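You operate a simulated robot arm through the tools that you are given. There is no shell and no other tool. Be economical: measure what you need, move in short steps, check, and stop when the job is done.

You are at the controls of a simulated robot arm. One attempt, no reset.

JOB
Fetch the purple spacer and set it on top of the white carton on the grey table top.

The check looks at the end state, three seconds after you hand in, the way a careful person would. Anything else that was tipped, shoved, dropped, spilled or broken makes it a failure.

ROBOT AND FRAMES
A 6-joint arm with a two-finger parallel gripper, fixed in place. Base frame: the origin is at the foot of the arm, x ahead of it, y to its left, z up; the work surface is at about z = 0. Lengths are in m, angles in degrees, forces in N, time in s.
With the tool pointing down near the work surface it reaches from about 0.18 to 0.46 m from the base axis. Its first joint turns from -70.0 to 70.0 degrees. Payload 1.9 kg.
The tool frame sits at the grasp point between the pads (the TCP): z along the fingers, y along the line on which they close. The tips reach 0.023 m beyond it. The gripper opens to 0.094 m. The fingers are 0.038 m wide and 0.01 m thick; the gripper's body (0.054 by 0.096 m) begins 0.039 m behind the TCP.
Orientation is that of the tool frame in the base frame, as [roll, pitch, yaw] about the fixed x, y, z axes, in that order (R = Rz(yaw) Ry(pitch) Rx(roll)). With the fingers straight down and closing along the base's y, the tool's x points along the base's -x, its y along +y and its z along -z.

CONTROLS
- The arm moves only by the tool send_rows. Its argument "targets" is a list of rows, each a list of 3 entries, a list of its own where there are three numbers: the shift along the base's x, y, z in m, then the turn, a rotation vector about the base's x, y, z in degrees, then the closure, from 0 (fully open) to 1 (shut). In form: [[[dx, dy, dz], [rx, ry, rz], jaw], ...]. A call has 1 to 8 rows; each row is the pose to reach, as a shift and turn from the pose commanded when the call began. A row lasts 0.2 s, in which the tool goes at most 0.05 m and 8.6 degrees; a call with a longer step from one row to the next is refused whole, and so is a gripper value outside its range. A pose out of reach is approached as far as the arm can. The call stops where the force on the tool passes 40 N (or 10 N more than at its start, if that is more) or the arm is blocked; 0.2 s more then pass. The fingers move at their own pace (about 0.108 m/s each) and stop on an object; they squeeze with about 41 N. The grip force told is the motor's: it shows also when the fingers shut on nothing. Time passes only in rows, and 0.2 s behind the last, so rows that repeat a pose let the fingers close. The reply holds the time, the measured pose of the TCP, the force on the tool along the base axes, the opening and the grip force, in the units named above and with some noise, and new pictures: "show" is both (left out), scene, wrist or none.
- Cameras (640 x 400 px; columns grow to the right, rows downward): "scene" is fixed at [0.0431, 0.3058, 0.4188]; the picture's right is [-0.87, -0.49, 0.00], its down [-0.30, 0.53, -0.79] and it looks along [0.39, -0.69, -0.61] (base axes); focal length 310 px, centre (320, 200). "wrist" rides on the gripper at [-0.039, 0, -0.044] in the tool frame; the picture's right is [0.00, -1.00, 0.00], its down [0.97, 0.00, -0.24] and it looks along [0.24, 0.00, 0.97] (tool axes); focal length 218 px, centre (320, 200). There is no depth. A picture from a camera that has moved, and an enlarged one, comes with that camera's place and axes in the base frame and with its lens.
- zoom(camera, box): a new picture of the part [left, top, right, bottom] of that camera's present view, enlarged. The clock stands still meanwhile.
- sign_off(): hands the job in; it is judged then, once.

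Go step by step. Nothing tells you positions but the pictures and the camera data: compare them with the known pose of the tool, close in by small moves and look again before you grip or let go. The budget is 90 turns and 150 pictures, counting those below and the enlarged ones. Unless the task says otherwise, let go and move clear before handing in, and close with one line.

The tools are called after "Request:" as a command line: name --argument value ..., lists and objects as JSON in quotes. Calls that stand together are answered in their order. send_rows: Moves the arm, as the interface text tells. Its arguments: {"type":"object","properties":{"targets":{"type":"array","items":{"type":"array"}},"show":{"type":"string","enum":["both","scene","wrist","none"]}},"required":["targets"]} The other tools are called the same way: zoom (camera, box) takes an enlarged picture of a part of a camera's view; sign_off () hands the job in.

At the start:

```text
time: 0.0
tool_pos: [0.3194, -0.073, 0.2261]
tcp_rot: [-179.8, 0.2, -180.0]
force: [-0.7, 0.4, 0.4]
opening: 0.0937
gripper_force: 0.1
```

scene: 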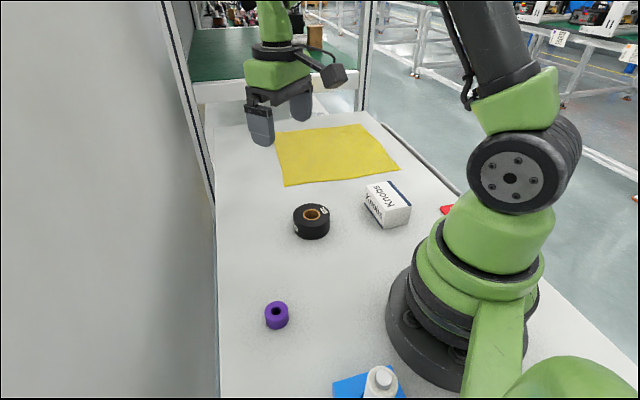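
wrist: 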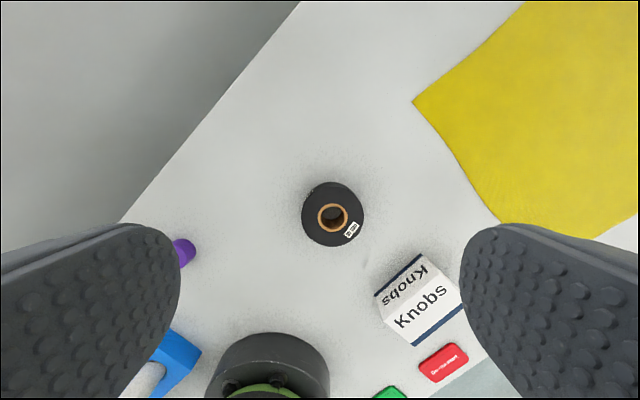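

The purple spacer is on the left, near (0.22, 0.11). The white "Knobs" carton is near (0.17, -0.20). I'll zoom in on both before moving.

Request:
zoom --camera "scene" --box '[240, 285, 320, 335]'

Request:
zoom --camera "scene" --box '[340, 165, 436, 225]'

Request:
zoom --camera "wrist" --box '[340, 230, 500, 330]'

```text
8.00 times, centred on (280, 310) of scene
camera zoom: at [0.0431, 0.3058, 0.4188], right [-0.87, -0.49, 0.0], down [-0.3, 0.53, -0.79], along [0.39, -0.69, -0.61], focal length 2476 px, centre (640, -680)
```

zoom: 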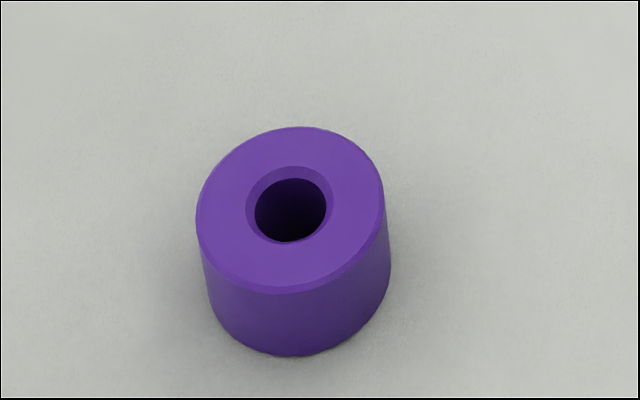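

```text
6.67 times, centred on (388, 195) of scene
camera zoom: at [0.0431, 0.3058, 0.4188], right [-0.87, -0.49, 0.0], down [-0.3, 0.53, -0.79], along [0.39, -0.69, -0.61], focal length 2064 px, centre (-133, 233)
```

zoom: 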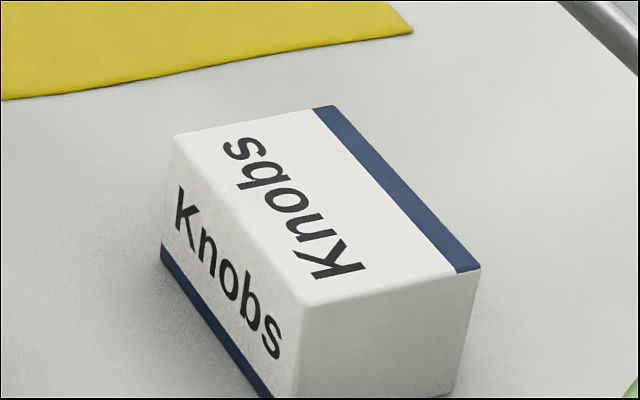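

```text
4.00 times, centred on (420, 280) of wrist
camera zoom: at [0.3581, -0.0748, 0.2691], right [0.0, -1.0, 0.0], down [-0.97, 0.0, 0.24], along [-0.24, 0.0, -0.97], focal length 873 px, centre (-80, -120)
```

zoom: 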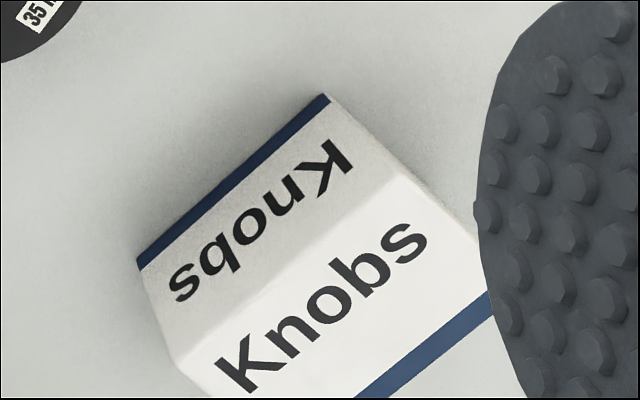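

The spacer is about 33 mm across and 21 mm tall, with its top at about (0.223, 0.114). The carton top is centred near (0.172, -0.199) and about 0.045 m high. Next I'll move above the spacer with the jaws partly open, because the wall is close.

Request:
send_rows --targets '[[[-0.016, 0.031, -0.018], [0, 0, 0], 0.3], [[-0.032, 0.062, -0.036], [0, 0, 0], 0.3], [[-0.048, 0.094, -0.054], [0, 0, 0], 0.3], [[-0.064, 0.125, -0.072], [0, 0, 0], 0.3], [[-0.08, 0.156, -0.09], [0, 0, 0], 0.3], [[-0.096, 0.187, -0.106], [0, 0, 0], 0.3], [[-0.096, 0.187, -0.126], [0, 0, 0], 0.3], [[-0.096, 0.187, -0.126], [0, 0, 0], 0.3]]'

```text
time: 1.8
tool_pos: [0.2221, 0.1143, 0.0998]
tcp_rot: [-179.8, 0.1, 180.0]
force: [-0.6, -0.5, 1.0]
opening: 0.0658
gripper_force: 0.1
camera wrist: at [0.2612, 0.1127, 0.1423], right [0.0, -1.0, 0.0], down [-0.97, 0.0, 0.24], along [-0.24, 0.0, -0.97], focal length 218 px, centre (320, 200)
```

scene: 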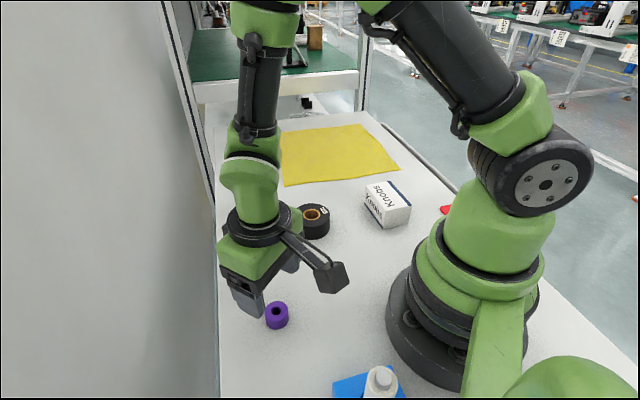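
wrist: 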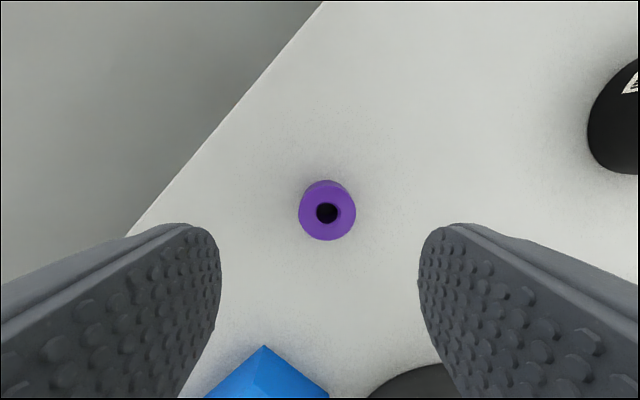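

From the wrist view the spacer is near (0.224, 0.109), so I'll shift y by -5 mm. Then I'll descend partway and look again.

Request:
send_rows --targets '[[[0.001, -0.005, -0.02], [0, 0, 0], 0.3], [[0.001, -0.005, -0.04], [0, 0, 0], 0.3], [[0.001, -0.005, -0.045], [0, 0, 0], 0.3]]'

```text
time: 2.6
tool_pos: [0.2228, 0.1108, 0.0547]
tcp_rot: [-179.7, 0.1, 180.0]
force: [0.4, -0.3, 0.1]
opening: 0.0658
gripper_force: 0.0
camera wrist: at [0.2625, 0.1082, 0.0982], right [0.0, -1.0, 0.0], down [-0.97, 0.0, 0.24], along [-0.24, 0.0, -0.97], focal length 218 px, centre (320, 200)
```

scene: 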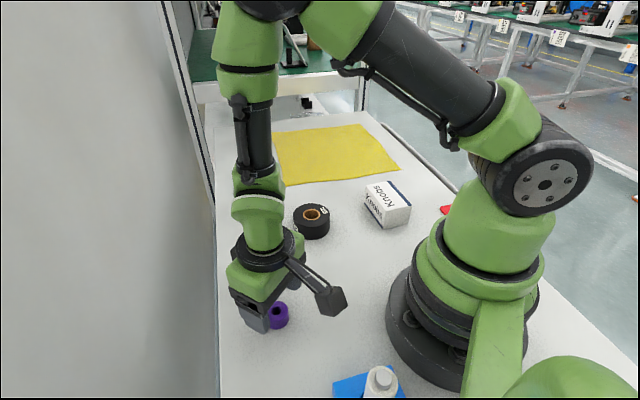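
wrist: 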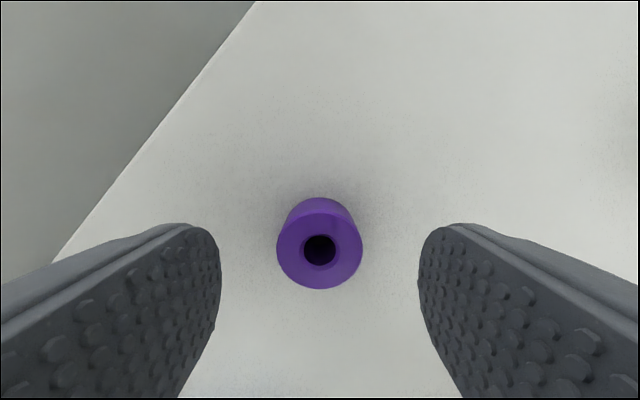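

It's centred between the fingers in y, and x is within 2 mm. I'll go down to z of about 0.027 and close.

Request:
send_rows --targets '[[[0.001, 0, -0.015], [0, 0, 0], 0.3], [[0.001, 0, -0.028], [0, 0, 0], 0.3], [[0.001, 0, -0.028], [0, 0, 0], 0.3], [[0.001, 0, -0.028], [0, 0, 0], 1], [[0.001, 0, -0.028], [0, 0, 0], 1], [[0.001, 0, -0.028], [0, 0, 0], 1]]'

```text
time: 4.0
tool_pos: [0.2253, 0.107, 0.0264]
tcp_rot: [-179.9, 0.0, 179.9]
force: [0.1, -0.9, -0.5]
opening: 0.0326
gripper_force: 41.0
camera wrist: at [0.2641, 0.1063, 0.0699], right [0.0, -1.0, 0.0], down [-0.97, 0.0, 0.24], along [-0.24, 0.0, -0.97], focal length 218 px, centre (320, 200)
```

scene: 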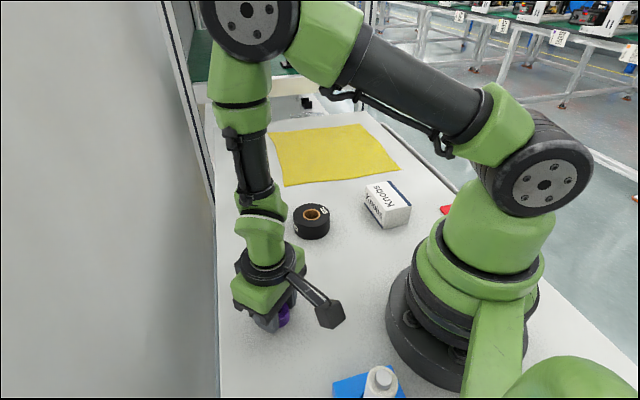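
wrist: 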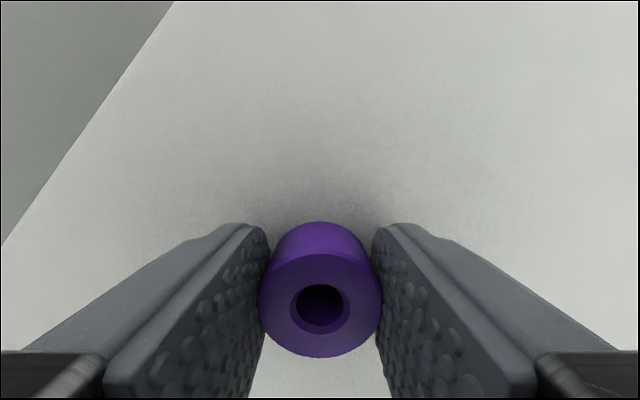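

The fingers hold it at 32.6 mm opening and 41 N. I'll lift it straight up.

Request:
send_rows --targets '[[[0, 0, 0.03], [0, 0, 0], 1], [[0, 0, 0.07], [0, 0, 0], 1], [[0, 0, 0.11], [0, 0, 0], 1], [[0.01, 0, 0.15], [0, 0, 0], 1], [[0.02, 0, 0.15], [0, 0, 0], 1]]'

```text
time: 5.2
tool_pos: [0.2445, 0.1092, 0.1759]
tcp_rot: [-179.7, 0.2, 179.9]
force: [0.8, -0.2, 0.2]
opening: 0.0
gripper_force: 41.2
camera wrist: at [0.2829, 0.1075, 0.2196], right [0.0, -1.0, 0.0], down [-0.97, 0.0, 0.24], along [-0.24, 0.0, -0.97], focal length 218 px, centre (320, 200)
```

scene: 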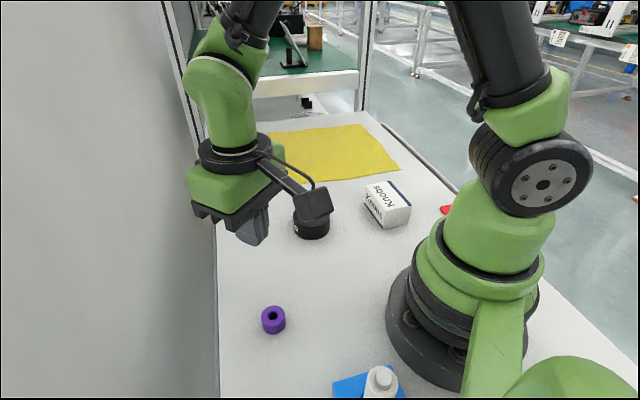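
wrist: 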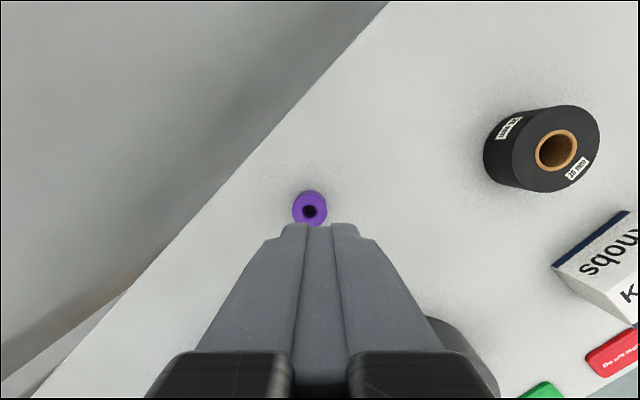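

The spacer slipped out during the lift. It's still upright on the table, near (0.224, 0.118). I'll look closely at it and the finger tips before trying again.

Request:
zoom --camera "scene" --box '[233, 290, 313, 340]'

Request:
zoom --camera "scene" --box '[180, 170, 308, 250]'

Request:
zoom --camera "wrist" --box '[270, 180, 350, 230]'

```text
8.00 times, centred on (273, 315) of scene
camera zoom: at [0.0431, 0.3057, 0.4188], right [-0.87, -0.49, 0.0], down [-0.3, 0.53, -0.79], along [0.39, -0.69, -0.61], focal length 2476 px, centre (696, -720)
```

zoom: 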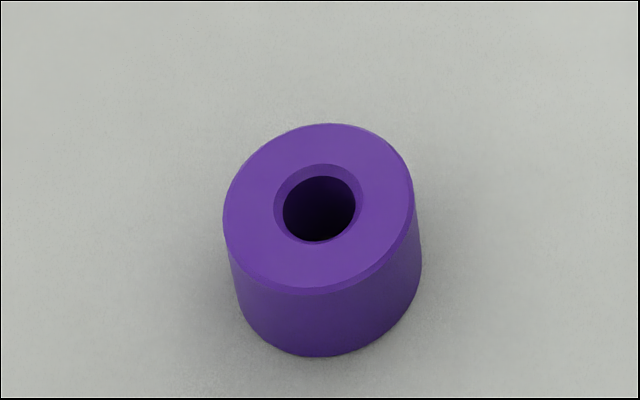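

```text
5.00 times, centred on (244, 210) of scene
camera zoom: at [0.0431, 0.3057, 0.4188], right [-0.87, -0.49, 0.0], down [-0.3, 0.53, -0.79], along [0.39, -0.69, -0.61], focal length 1548 px, centre (700, 150)
```

zoom: 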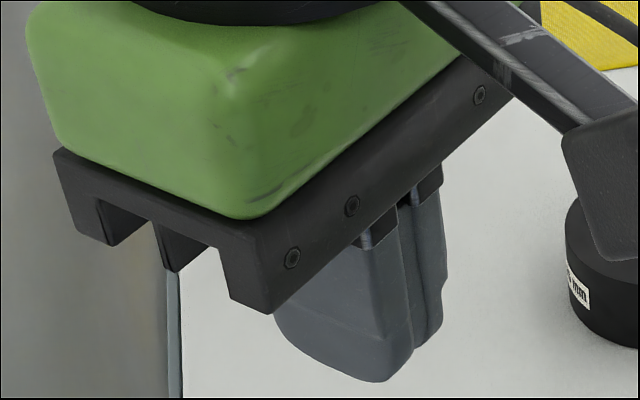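

```text
8.00 times, centred on (310, 205) of wrist
camera zoom: at [0.2829, 0.1075, 0.2196], right [0.0, -1.0, 0.0], down [-0.97, 0.0, 0.24], along [-0.24, 0.0, -0.97], focal length 1746 px, centre (400, 160)
```

zoom: 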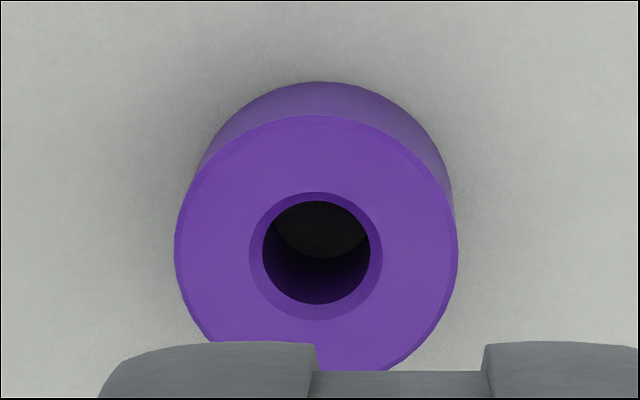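

The spacer moved about 10 mm in +y and landed upright. I'll go back above it with the jaws open. This time I'll grip lower and lift very slowly, watching the opening.

Request:
send_rows --targets '[[[0, 0, 0], [0, 0, 0], 0.3], [[-0.01, 0.005, -0.03], [0, 0, 0], 0.3], [[-0.022, 0.009, -0.06], [0, 0, 0], 0.3], [[-0.022, 0.009, -0.09], [0, 0, 0], 0.3], [[-0.022, 0.009, -0.122], [0, 0, 0], 0.3], [[-0.022, 0.009, -0.122], [0, 0, 0], 0.3]]' --show "wrist"

```text
time: 6.6
tool_pos: [0.2226, 0.1171, 0.0537]
tcp_rot: [-179.8, -0.1, -180.0]
force: [-0.2, -0.2, 0.2]
opening: 0.0658
gripper_force: 0.0
camera wrist: at [0.2617, 0.1157, 0.0971], right [0.0, -1.0, 0.0], down [-0.97, 0.0, 0.24], along [-0.24, 0.0, -0.97], focal length 218 px, centre (320, 200)
```

wrist: 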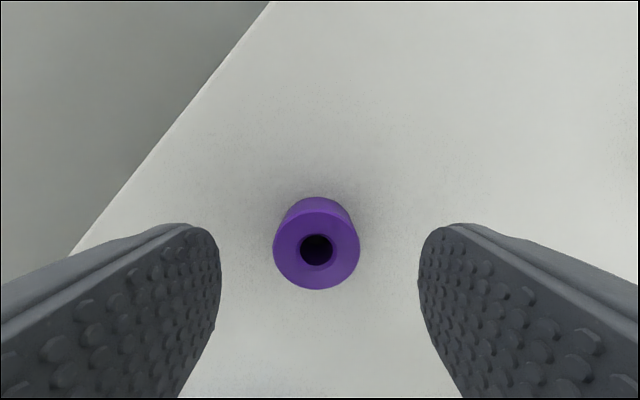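

Lined up. I'll descend to about z = 0.0245 and close.

Request:
send_rows --targets '[[[0, 0.001, -0.015], [0, 0, 0], 0.3], [[0, 0.001, -0.025], [0, 0, 0], 0.3], [[0, 0.001, -0.0305], [0, 0, 0], 0.3], [[0, 0.001, -0.0305], [0, 0, 0], 1], [[0, 0.001, -0.0305], [0, 0, 0], 1], [[0, 0.001, -0.0305], [0, 0, 0], 1], [[0, 0.001, -0.0305], [0, 0, 0], 1]]' --show "wrist"

Request:
send_rows --targets '[[[0, 0, 0.001], [0, 0, 0], 1], [[0, 0, 0.002], [0, 0, 0], 1], [[0, 0, 0.004], [0, 0, 0], 1], [[0, 0, 0.006], [0, 0, 0], 1], [[0, 0, 0.008], [0, 0, 0], 1]]'

```text
time: 8.2
tool_pos: [0.2232, 0.1183, 0.0242]
tcp_rot: [-179.9, -0.1, 180.0]
force: [0.0, 0.2, -0.7]
opening: 0.0325
gripper_force: 40.7
camera wrist: at [0.2623, 0.1164, 0.0678], right [0.0, -1.0, 0.0], down [-0.97, 0.0, 0.24], along [-0.24, 0.0, -0.97], focal length 218 px, centre (320, 200)
```

wrist: 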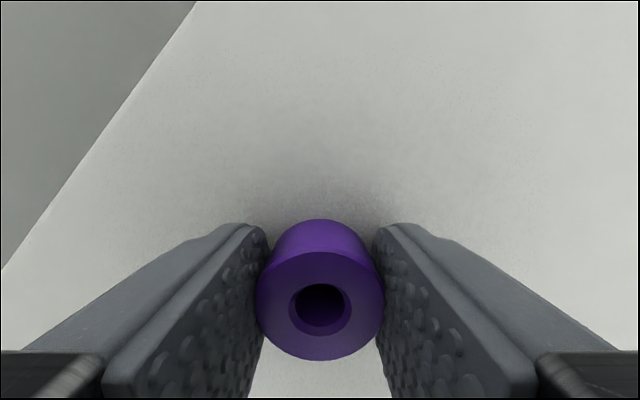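

```text
time: 9.4
tool_pos: [0.2228, 0.1178, 0.0318]
tcp_rot: [-180.0, 0.3, 180.0]
force: [-0.7, -0.1, -0.9]
opening: 0.0325
gripper_force: 41.4
camera wrist: at [0.2617, 0.1165, 0.0753], right [0.0, -1.0, 0.0], down [-0.97, 0.0, 0.24], along [-0.24, 0.0, -0.97], focal length 218 px, centre (320, 200)
```

scene: 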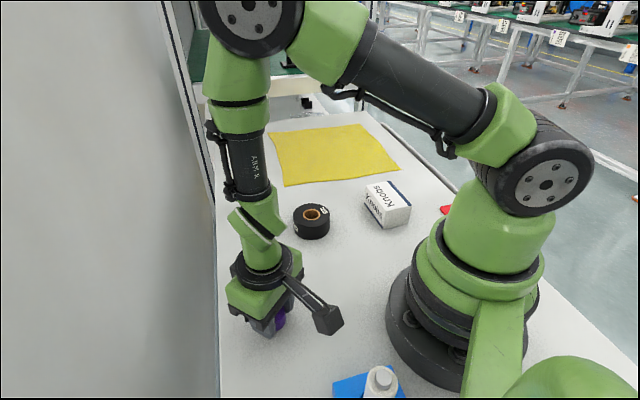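
wrist: 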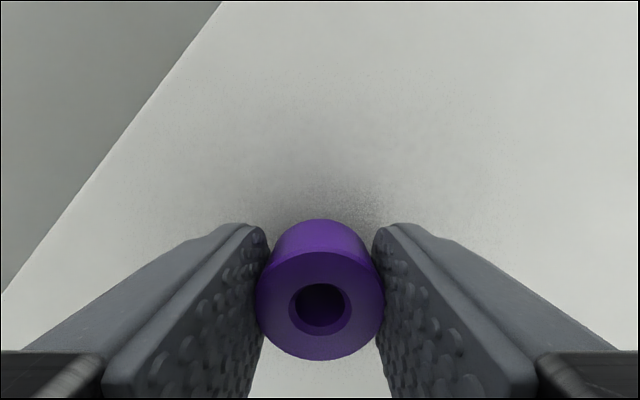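

The spacer is moving with the fingers and hasn't shifted in the wrist view. I'll keep lifting gently.

Request:
send_rows --targets '[[[0, 0, 0.003], [0, 0, 0], 1], [[0, 0, 0.007], [0, 0, 0], 1], [[0, 0, 0.012], [0, 0, 0], 1], [[0, 0, 0.018], [0, 0, 0], 1], [[0, 0, 0.024], [0, 0, 0], 1], [[0, 0, 0.029], [0, 0, 0], 1], [[0, 0, 0.032], [0, 0, 0], 1], [[0, 0, 0.034], [0, 0, 0], 1]]' --show "wrist"

```text
time: 11.2
tool_pos: [0.2234, 0.1178, 0.0673]
tcp_rot: [-179.8, 0.1, 179.9]
force: [-0.8, -0.6, -0.4]
opening: 0.0323
gripper_force: 41.4
out of reach, approached as far as the arm can: row 2, 3, 4
camera wrist: at [0.2622, 0.117, 0.1093], right [0.0, -1.0, 0.0], down [-0.97, 0.0, 0.24], along [-0.24, 0.0, -0.97], focal length 218 px, centre (320, 200)
```

wrist: 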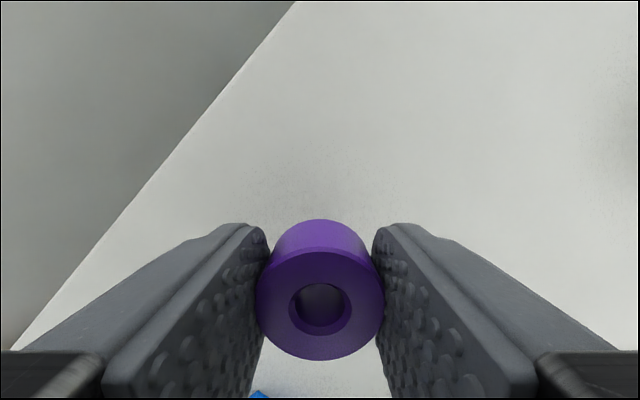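

Still held firmly. I'll lift to z of about 0.12, moving outward slightly to stay clear of the reach limit.

Request:
send_rows --targets '[[[0.001, 0, 0.004], [0, 0, 0], 1], [[0.004, -0.001, 0.011], [0, 0, 0], 1], [[0.008, -0.003, 0.019], [0, 0, 0], 1], [[0.013, -0.006, 0.027], [0, 0, 0], 1], [[0.018, -0.011, 0.035], [0, 0, 0], 1], [[0.023, -0.017, 0.043], [0, 0, 0], 1], [[0.027, -0.022, 0.05], [0, 0, 0], 1], [[0.03, -0.026, 0.054], [0, 0, 0], 1]]' --show "wrist"

```text
time: 13.0
tool_pos: [0.2526, 0.0937, 0.1195]
tcp_rot: [-179.8, 0.0, 179.9]
force: [0.5, 0.5, -1.2]
opening: 0.0325
gripper_force: 41.0
camera wrist: at [0.292, 0.0915, 0.1632], right [0.0, -1.0, 0.0], down [-0.97, 0.0, 0.24], along [-0.24, 0.0, -0.97], focal length 218 px, centre (320, 200)
```

wrist: 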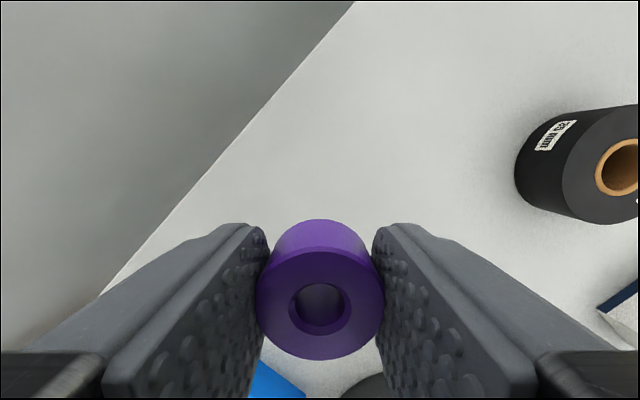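

The grip is stable, so I'll move across toward the carton at a gentle pace.

Request:
send_rows --targets '[[[0.0, -0.006, 0.004], [0, 0, 0], 1], [[0.001, -0.018, 0.008], [0, 0, 0], 1], [[0.002, -0.036, 0.012], [0, 0, 0], 1], [[0.004, -0.056, 0.014], [0, 0, 0], 1], [[0.005, -0.076, 0.015], [0, 0, 0], 1], [[0.005, -0.094, 0.015], [0, 0, 0], 1], [[0.004, -0.108, 0.015], [0, 0, 0], 1], [[0.003, -0.116, 0.015], [0, 0, 0], 1]]' --show "wrist"

Request:
send_rows --targets '[[[-0.001, -0.006, 0], [0, 0, 0], 1], [[-0.003, -0.02, 0], [0, 0, 0], 1], [[-0.008, -0.038, 0], [0, 0, 0], 1], [[-0.014, -0.057, 0], [0, 0, 0], 1], [[-0.022, -0.077, 0], [0, 0, 0], 1], [[-0.03, -0.096, 0], [0, 0, 0], 1], [[-0.036, -0.11, 0], [0, 0, 0], 1], [[-0.04, -0.117, 0], [0, 0, 0], 1]]'

```text
time: 14.8
tool_pos: [0.257, -0.0247, 0.1353]
tcp_rot: [-179.8, 0.1, 180.0]
force: [0.1, 0.1, 0.5]
opening: 0.0325
gripper_force: 40.8
camera wrist: at [0.296, -0.0264, 0.1785], right [0.0, -1.0, 0.0], down [-0.97, 0.0, 0.24], along [-0.24, 0.0, -0.97], focal length 218 px, centre (320, 200)
```

wrist: 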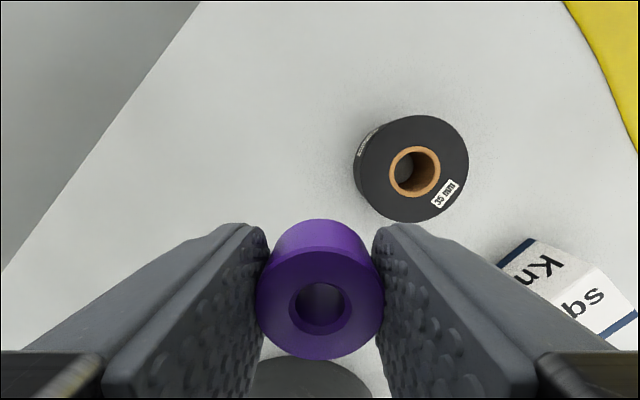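

```text
time: 16.6
tool_pos: [0.2165, -0.1399, 0.1372]
tcp_rot: [-179.7, 0.1, 180.0]
force: [0.2, -0.7, -0.5]
opening: 0.0328
gripper_force: 41.0
camera wrist: at [0.2553, -0.1429, 0.1793], right [0.0, -1.0, 0.0], down [-0.97, 0.0, 0.24], along [-0.24, 0.0, -0.97], focal length 218 px, centre (320, 200)
```

scene: 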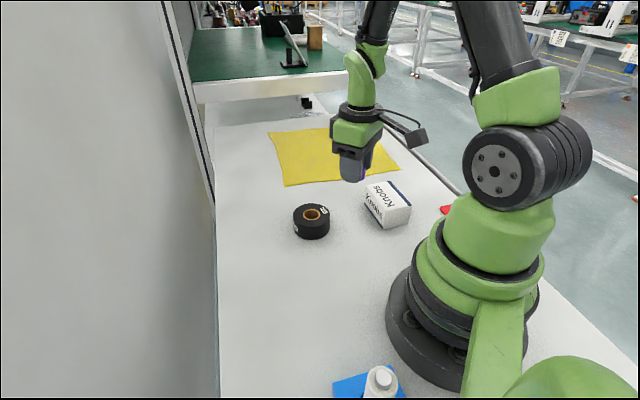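
wrist: 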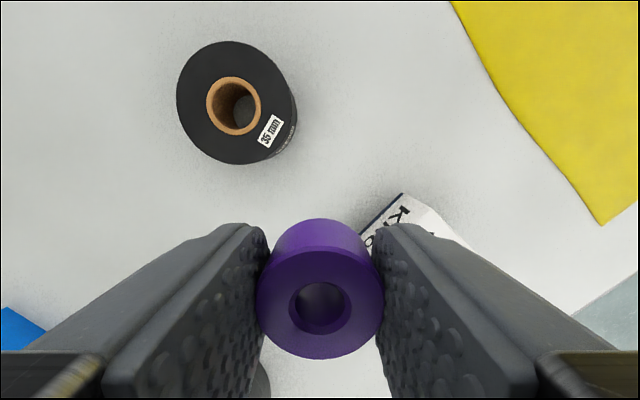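

The carton's top centre works out to about (0.169, -0.201), at z of about 0.047. I'll move over it at z = 0.105.

Request:
send_rows --targets '[[[-0.004, -0.005, 0], [0, 0, 0], 1], [[-0.013, -0.017, 0], [0, 0, 0], 1], [[-0.024, -0.032, -0.003], [0, 0, 0], 1], [[-0.035, -0.046, -0.009], [0, 0, 0], 1], [[-0.043, -0.056, -0.017], [0, 0, 0], 1], [[-0.047, -0.061, -0.025], [0, 0, 0], 1], [[-0.047, -0.061, -0.03], [0, 0, 0], 1]]'

Request:
zoom --camera "scene" --box '[340, 145, 436, 225]'

```text
time: 18.2
tool_pos: [0.169, -0.2041, 0.1055]
tcp_rot: [-179.8, 0.2, -179.9]
force: [0.2, 0.2, -0.8]
opening: 0.0323
gripper_force: 41.2
camera wrist: at [0.2087, -0.2038, 0.149], right [0.0, -1.0, 0.0], down [-0.97, 0.0, 0.24], along [-0.24, 0.0, -0.97], focal length 218 px, centre (320, 200)
```

scene: 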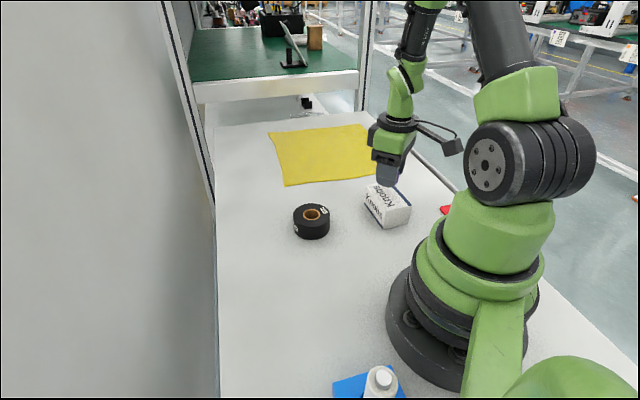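
wrist: 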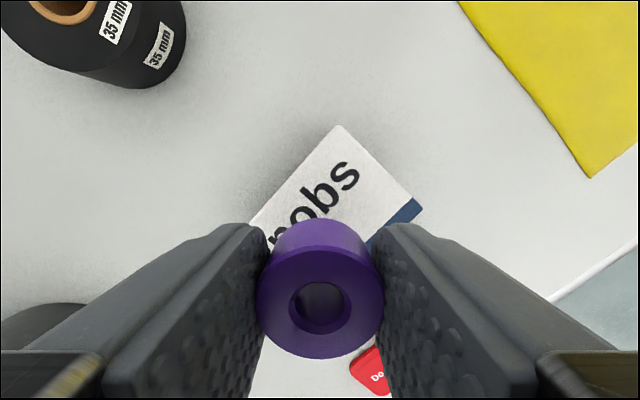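

```text
5.00 times, centred on (388, 185) of scene
camera zoom: at [0.0431, 0.3057, 0.4188], right [-0.87, -0.49, 0.0], down [-0.3, 0.53, -0.79], along [0.39, -0.69, -0.61], focal length 1548 px, centre (-20, 275)
```

zoom: 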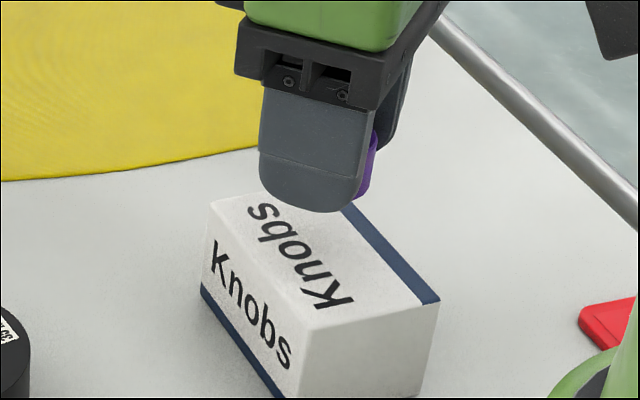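

The spacer is over the carton, about 4 mm off centre in x. I'll shift x by -3 mm and lower it close to the top.

Request:
send_rows --targets '[[[-0.001, 0, -0.006], [0, 0, 0], 1], [[-0.003, 0, -0.014], [0, 0, 0], 1], [[-0.003, 0, -0.021], [0, 0, 0], 1], [[-0.003, 0, -0.026], [0, 0, 0], 1], [[-0.003, 0, -0.028], [0, 0, 0], 1]]'

Request:
zoom --camera "scene" --box '[340, 165, 436, 225]'

```text
time: 19.4
tool_pos: [0.1673, -0.2021, 0.0772]
tcp_rot: [-179.8, 0.1, 180.0]
force: [-0.4, 0.0, -0.3]
opening: 0.0324
gripper_force: 41.2
camera wrist: at [0.2059, -0.2028, 0.1204], right [0.0, -1.0, 0.0], down [-0.97, 0.0, 0.24], along [-0.24, 0.0, -0.97], focal length 218 px, centre (320, 200)
```

scene: 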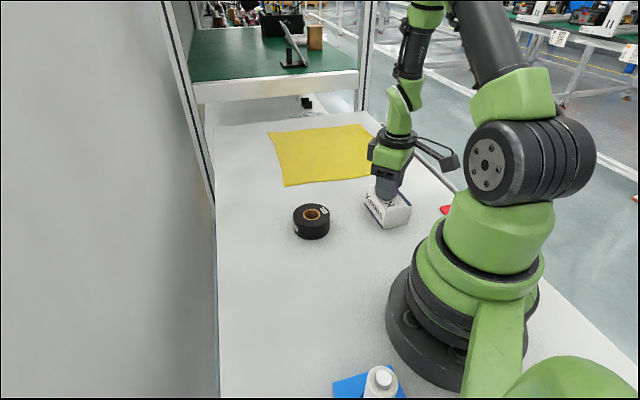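
wrist: 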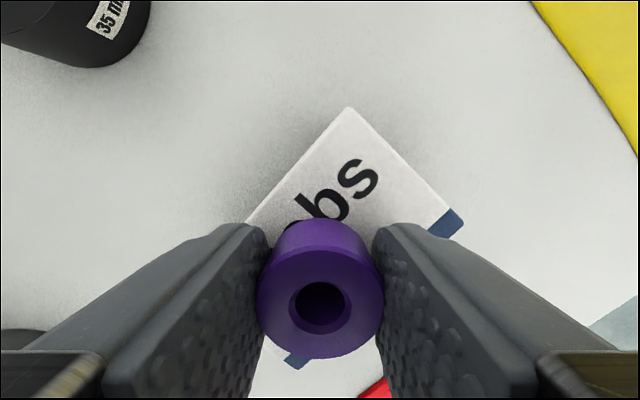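

```text
6.67 times, centred on (388, 195) of scene
camera zoom: at [0.0431, 0.3058, 0.4188], right [-0.87, -0.49, 0.0], down [-0.3, 0.53, -0.79], along [0.39, -0.69, -0.61], focal length 2064 px, centre (-133, 233)
```

zoom: 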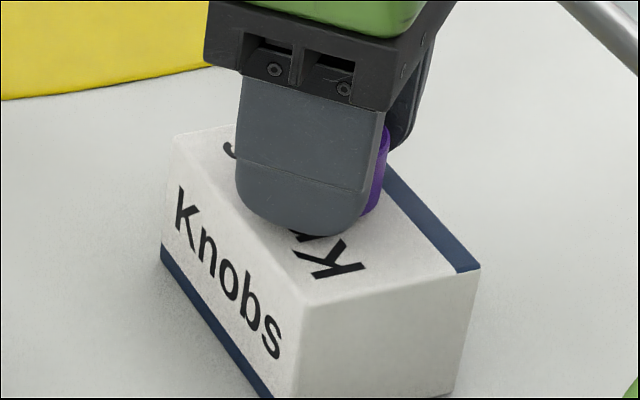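

It's a few millimetres above the carton. I'll lower it in 1 mm steps and watch the vertical force.

Request:
send_rows --targets '[[[0, 0, -0.001], [0, 0, 0], 1], [[0, 0, -0.002], [0, 0, 0], 1], [[0, 0, -0.003], [0, 0, 0], 1], [[0, 0, -0.003], [0, 0, 0], 1]]' --show "none"

Request:
send_rows --targets '[[[0, 0, -0.001], [0, 0, 0], 1], [[0, 0, -0.001], [0, 0, 0], 1]]' --show "none"

Request:
send_rows --targets '[[[0, 0, -0.001], [0, 0, 0], 1], [[0, 0, -0.001], [0, 0, 0], 1]]' --show "scene"

Request:
zoom --camera "scene" --box '[364, 175, 412, 205]'

```text
time: 20.4
tool_pos: [0.1666, -0.2021, 0.0737]
tcp_rot: [-179.7, 0.2, -180.0]
force: [-0.4, -0.6, 22.1]
opening: 0.0323
gripper_force: 41.0
```

```text
time: 21.0
tool_pos: [0.1661, -0.2013, 0.0717]
tcp_rot: [-179.9, 0.1, 180.0]
force: [5.2, 1.2, 18.5]
opening: 0.0322
gripper_force: 41.0
```

```text
time: 21.6
tool_pos: [0.1659, -0.2021, 0.0725]
tcp_rot: [-179.8, 0.1, 179.9]
force: [4.9, 6.2, 38.4]
opening: 0.0327
gripper_force: 40.8
```

scene: 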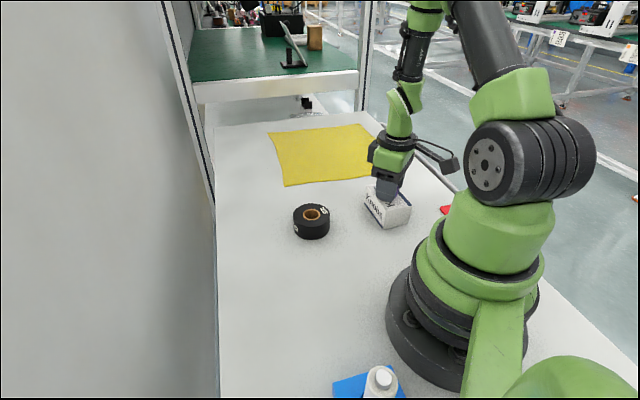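

```text
13.33 times, centred on (388, 190) of scene
camera zoom: at [0.0431, 0.3058, 0.4187], right [-0.87, -0.49, 0.0], down [-0.3, 0.53, -0.79], along [0.39, -0.69, -0.61], focal length 4127 px, centre (-587, 333)
```

zoom: 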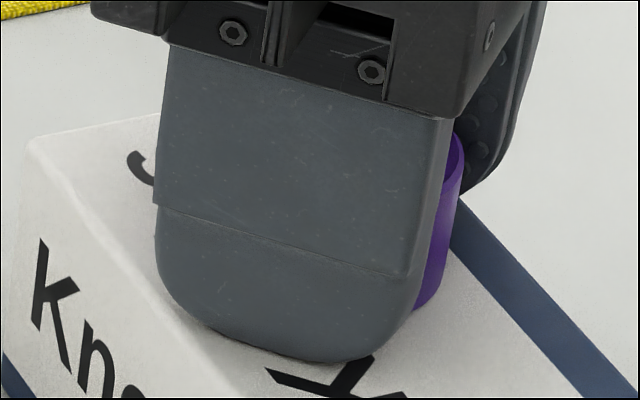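

The spacer is on the carton with some downward push. I'll ease up about 2 mm to take that off and check the force before letting go.

Request:
send_rows --targets '[[[0, 0, 0.001], [0, 0, 0], 1], [[0, 0, 0.002], [0, 0, 0], 1], [[0, 0, 0.002], [0, 0, 0], 1]]' --show "none"

```text
time: 22.4
tool_pos: [0.1655, -0.2025, 0.0747]
tcp_rot: [-180.0, 0.1, 180.0]
force: [0.6, 0.0, -0.3]
opening: 0.0325
gripper_force: 40.6
```

The force is back to zero. I'll go down 0.7 mm for light contact, then open.

Request:
send_rows --targets '[[[0, 0, -0.0007], [0, 0, 0], 1], [[0, 0, -0.0007], [0, 0, 0], 1]]' --show "none"

```text
time: 23.0
tool_pos: [0.1668, -0.2017, 0.0733]
tcp_rot: [-179.8, 0.1, -180.0]
force: [0.3, -0.7, -0.2]
opening: 0.0325
gripper_force: 41.3
```

Request:
send_rows --targets '[[[0, 0, -0.0006], [0, 0, 0], 1], [[0, 0, -0.0006], [0, 0, 0], 1]]' --show "none"

```text
time: 23.6
tool_pos: [0.166, -0.2002, 0.0733]
tcp_rot: [-179.8, 0.1, -179.9]
force: [-0.3, 0.3, 3.6]
opening: 0.0326
gripper_force: 41.2
```

There's light contact now, at 3.6 N. I'll open the jaws in steps while holding position.

Request:
send_rows --targets '[[[0, 0, 0], [0, 0, 0], 0.6], [[0, 0, 0], [0, 0, 0], 0.5], [[0, 0, 0], [0, 0, 0], 0.4], [[0, 0, 0], [0, 0, 0], 0.3], [[0, 0, 0], [0, 0, 0], 0.3]]'

```text
time: 24.8
tool_pos: [0.1669, -0.2006, 0.0729]
tcp_rot: [-179.9, 0.0, 179.9]
force: [0.8, 0.1, 2.4]
opening: 0.0656
gripper_force: 0.1
camera wrist: at [0.2054, -0.2028, 0.1163], right [0.0, -1.0, 0.0], down [-0.97, 0.0, 0.24], along [-0.24, 0.0, -0.97], focal length 218 px, centre (320, 200)
```

scene: 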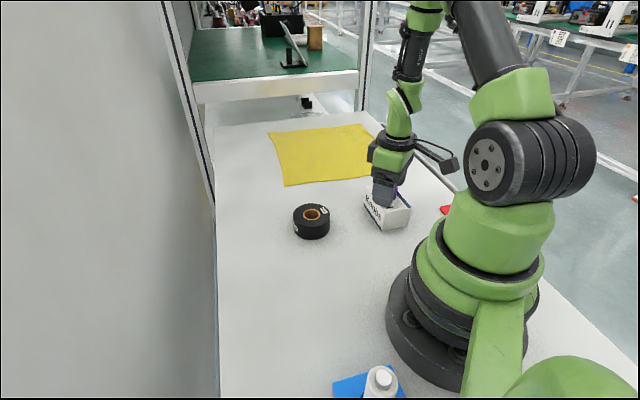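
wrist: 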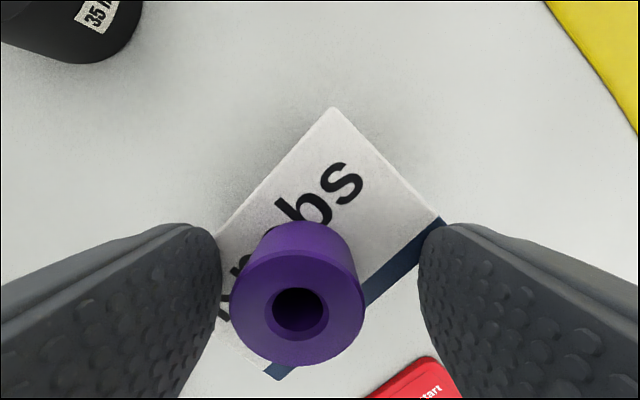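

The spacer is released and sitting on the carton. The fingertips seem to be lightly touching the carton, which shifted about 5 mm, so I'll rise straight up slowly.

Request:
send_rows --targets '[[[0, 0, 0.003], [0, 0, 0], 0.3], [[0, 0, 0.01], [0, 0, 0], 0.3], [[0, 0, 0.025], [0, 0, 0], 0.3], [[0, 0, 0.05], [0, 0, 0], 0.3], [[0.02, 0.0, 0.08], [0, 0, 0], 0.3], [[0.05, 0.01, 0.11], [0, 0, 0], 0.3], [[0.08, 0.03, 0.13], [0, 0, 0], 0.3]]'

Request:
zoom --camera "scene" --box '[340, 165, 436, 225]'

```text
time: 26.4
tool_pos: [0.2464, -0.1715, 0.2038]
tcp_rot: [-179.7, 0.0, 179.9]
force: [-0.3, 0.8, 0.1]
opening: 0.0654
gripper_force: 0.1
camera wrist: at [0.2853, -0.1734, 0.2476], right [0.0, -1.0, 0.0], down [-0.97, 0.0, 0.24], along [-0.24, 0.0, -0.97], focal length 218 px, centre (320, 200)
```

scene: 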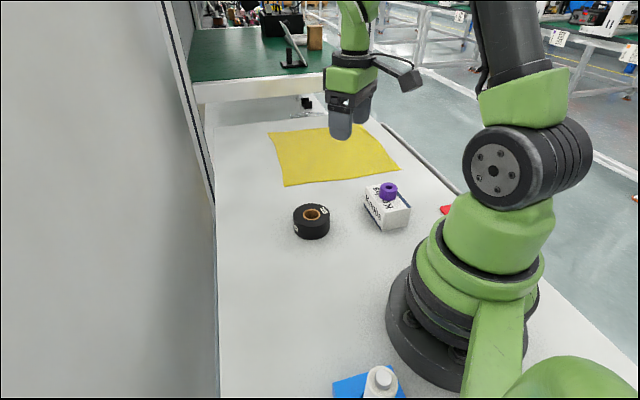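
wrist: 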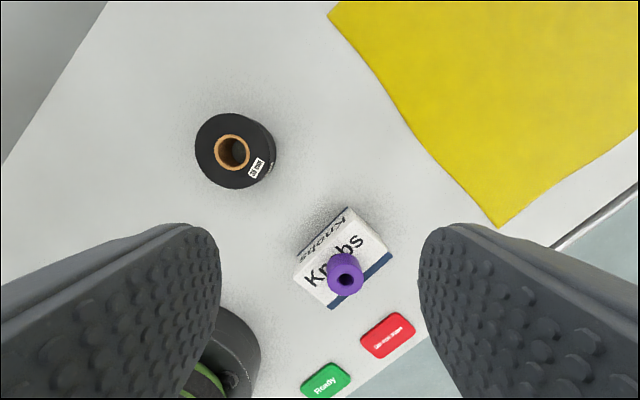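

```text
6.67 times, centred on (388, 195) of scene
camera zoom: at [0.0431, 0.3057, 0.4188], right [-0.87, -0.49, 0.0], down [-0.3, 0.53, -0.79], along [0.39, -0.69, -0.61], focal length 2064 px, centre (-133, 233)
```

zoom: 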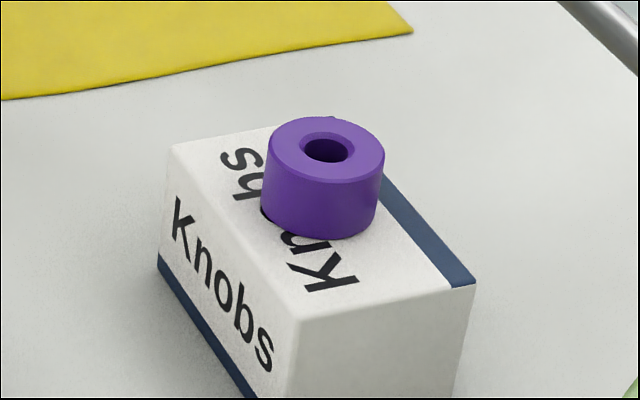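

The spacer is flat near the middle of the carton's top, the gripper is clear, and nothing else has been disturbed. I'll hand in now.

Request:
sign_off

```text
The job is handed in.
```

The purple spacer is standing on top of the white carton and the gripper is clear; it slipped from the first grip and landed upright, and the carton shifted about 5 mm when I let go.
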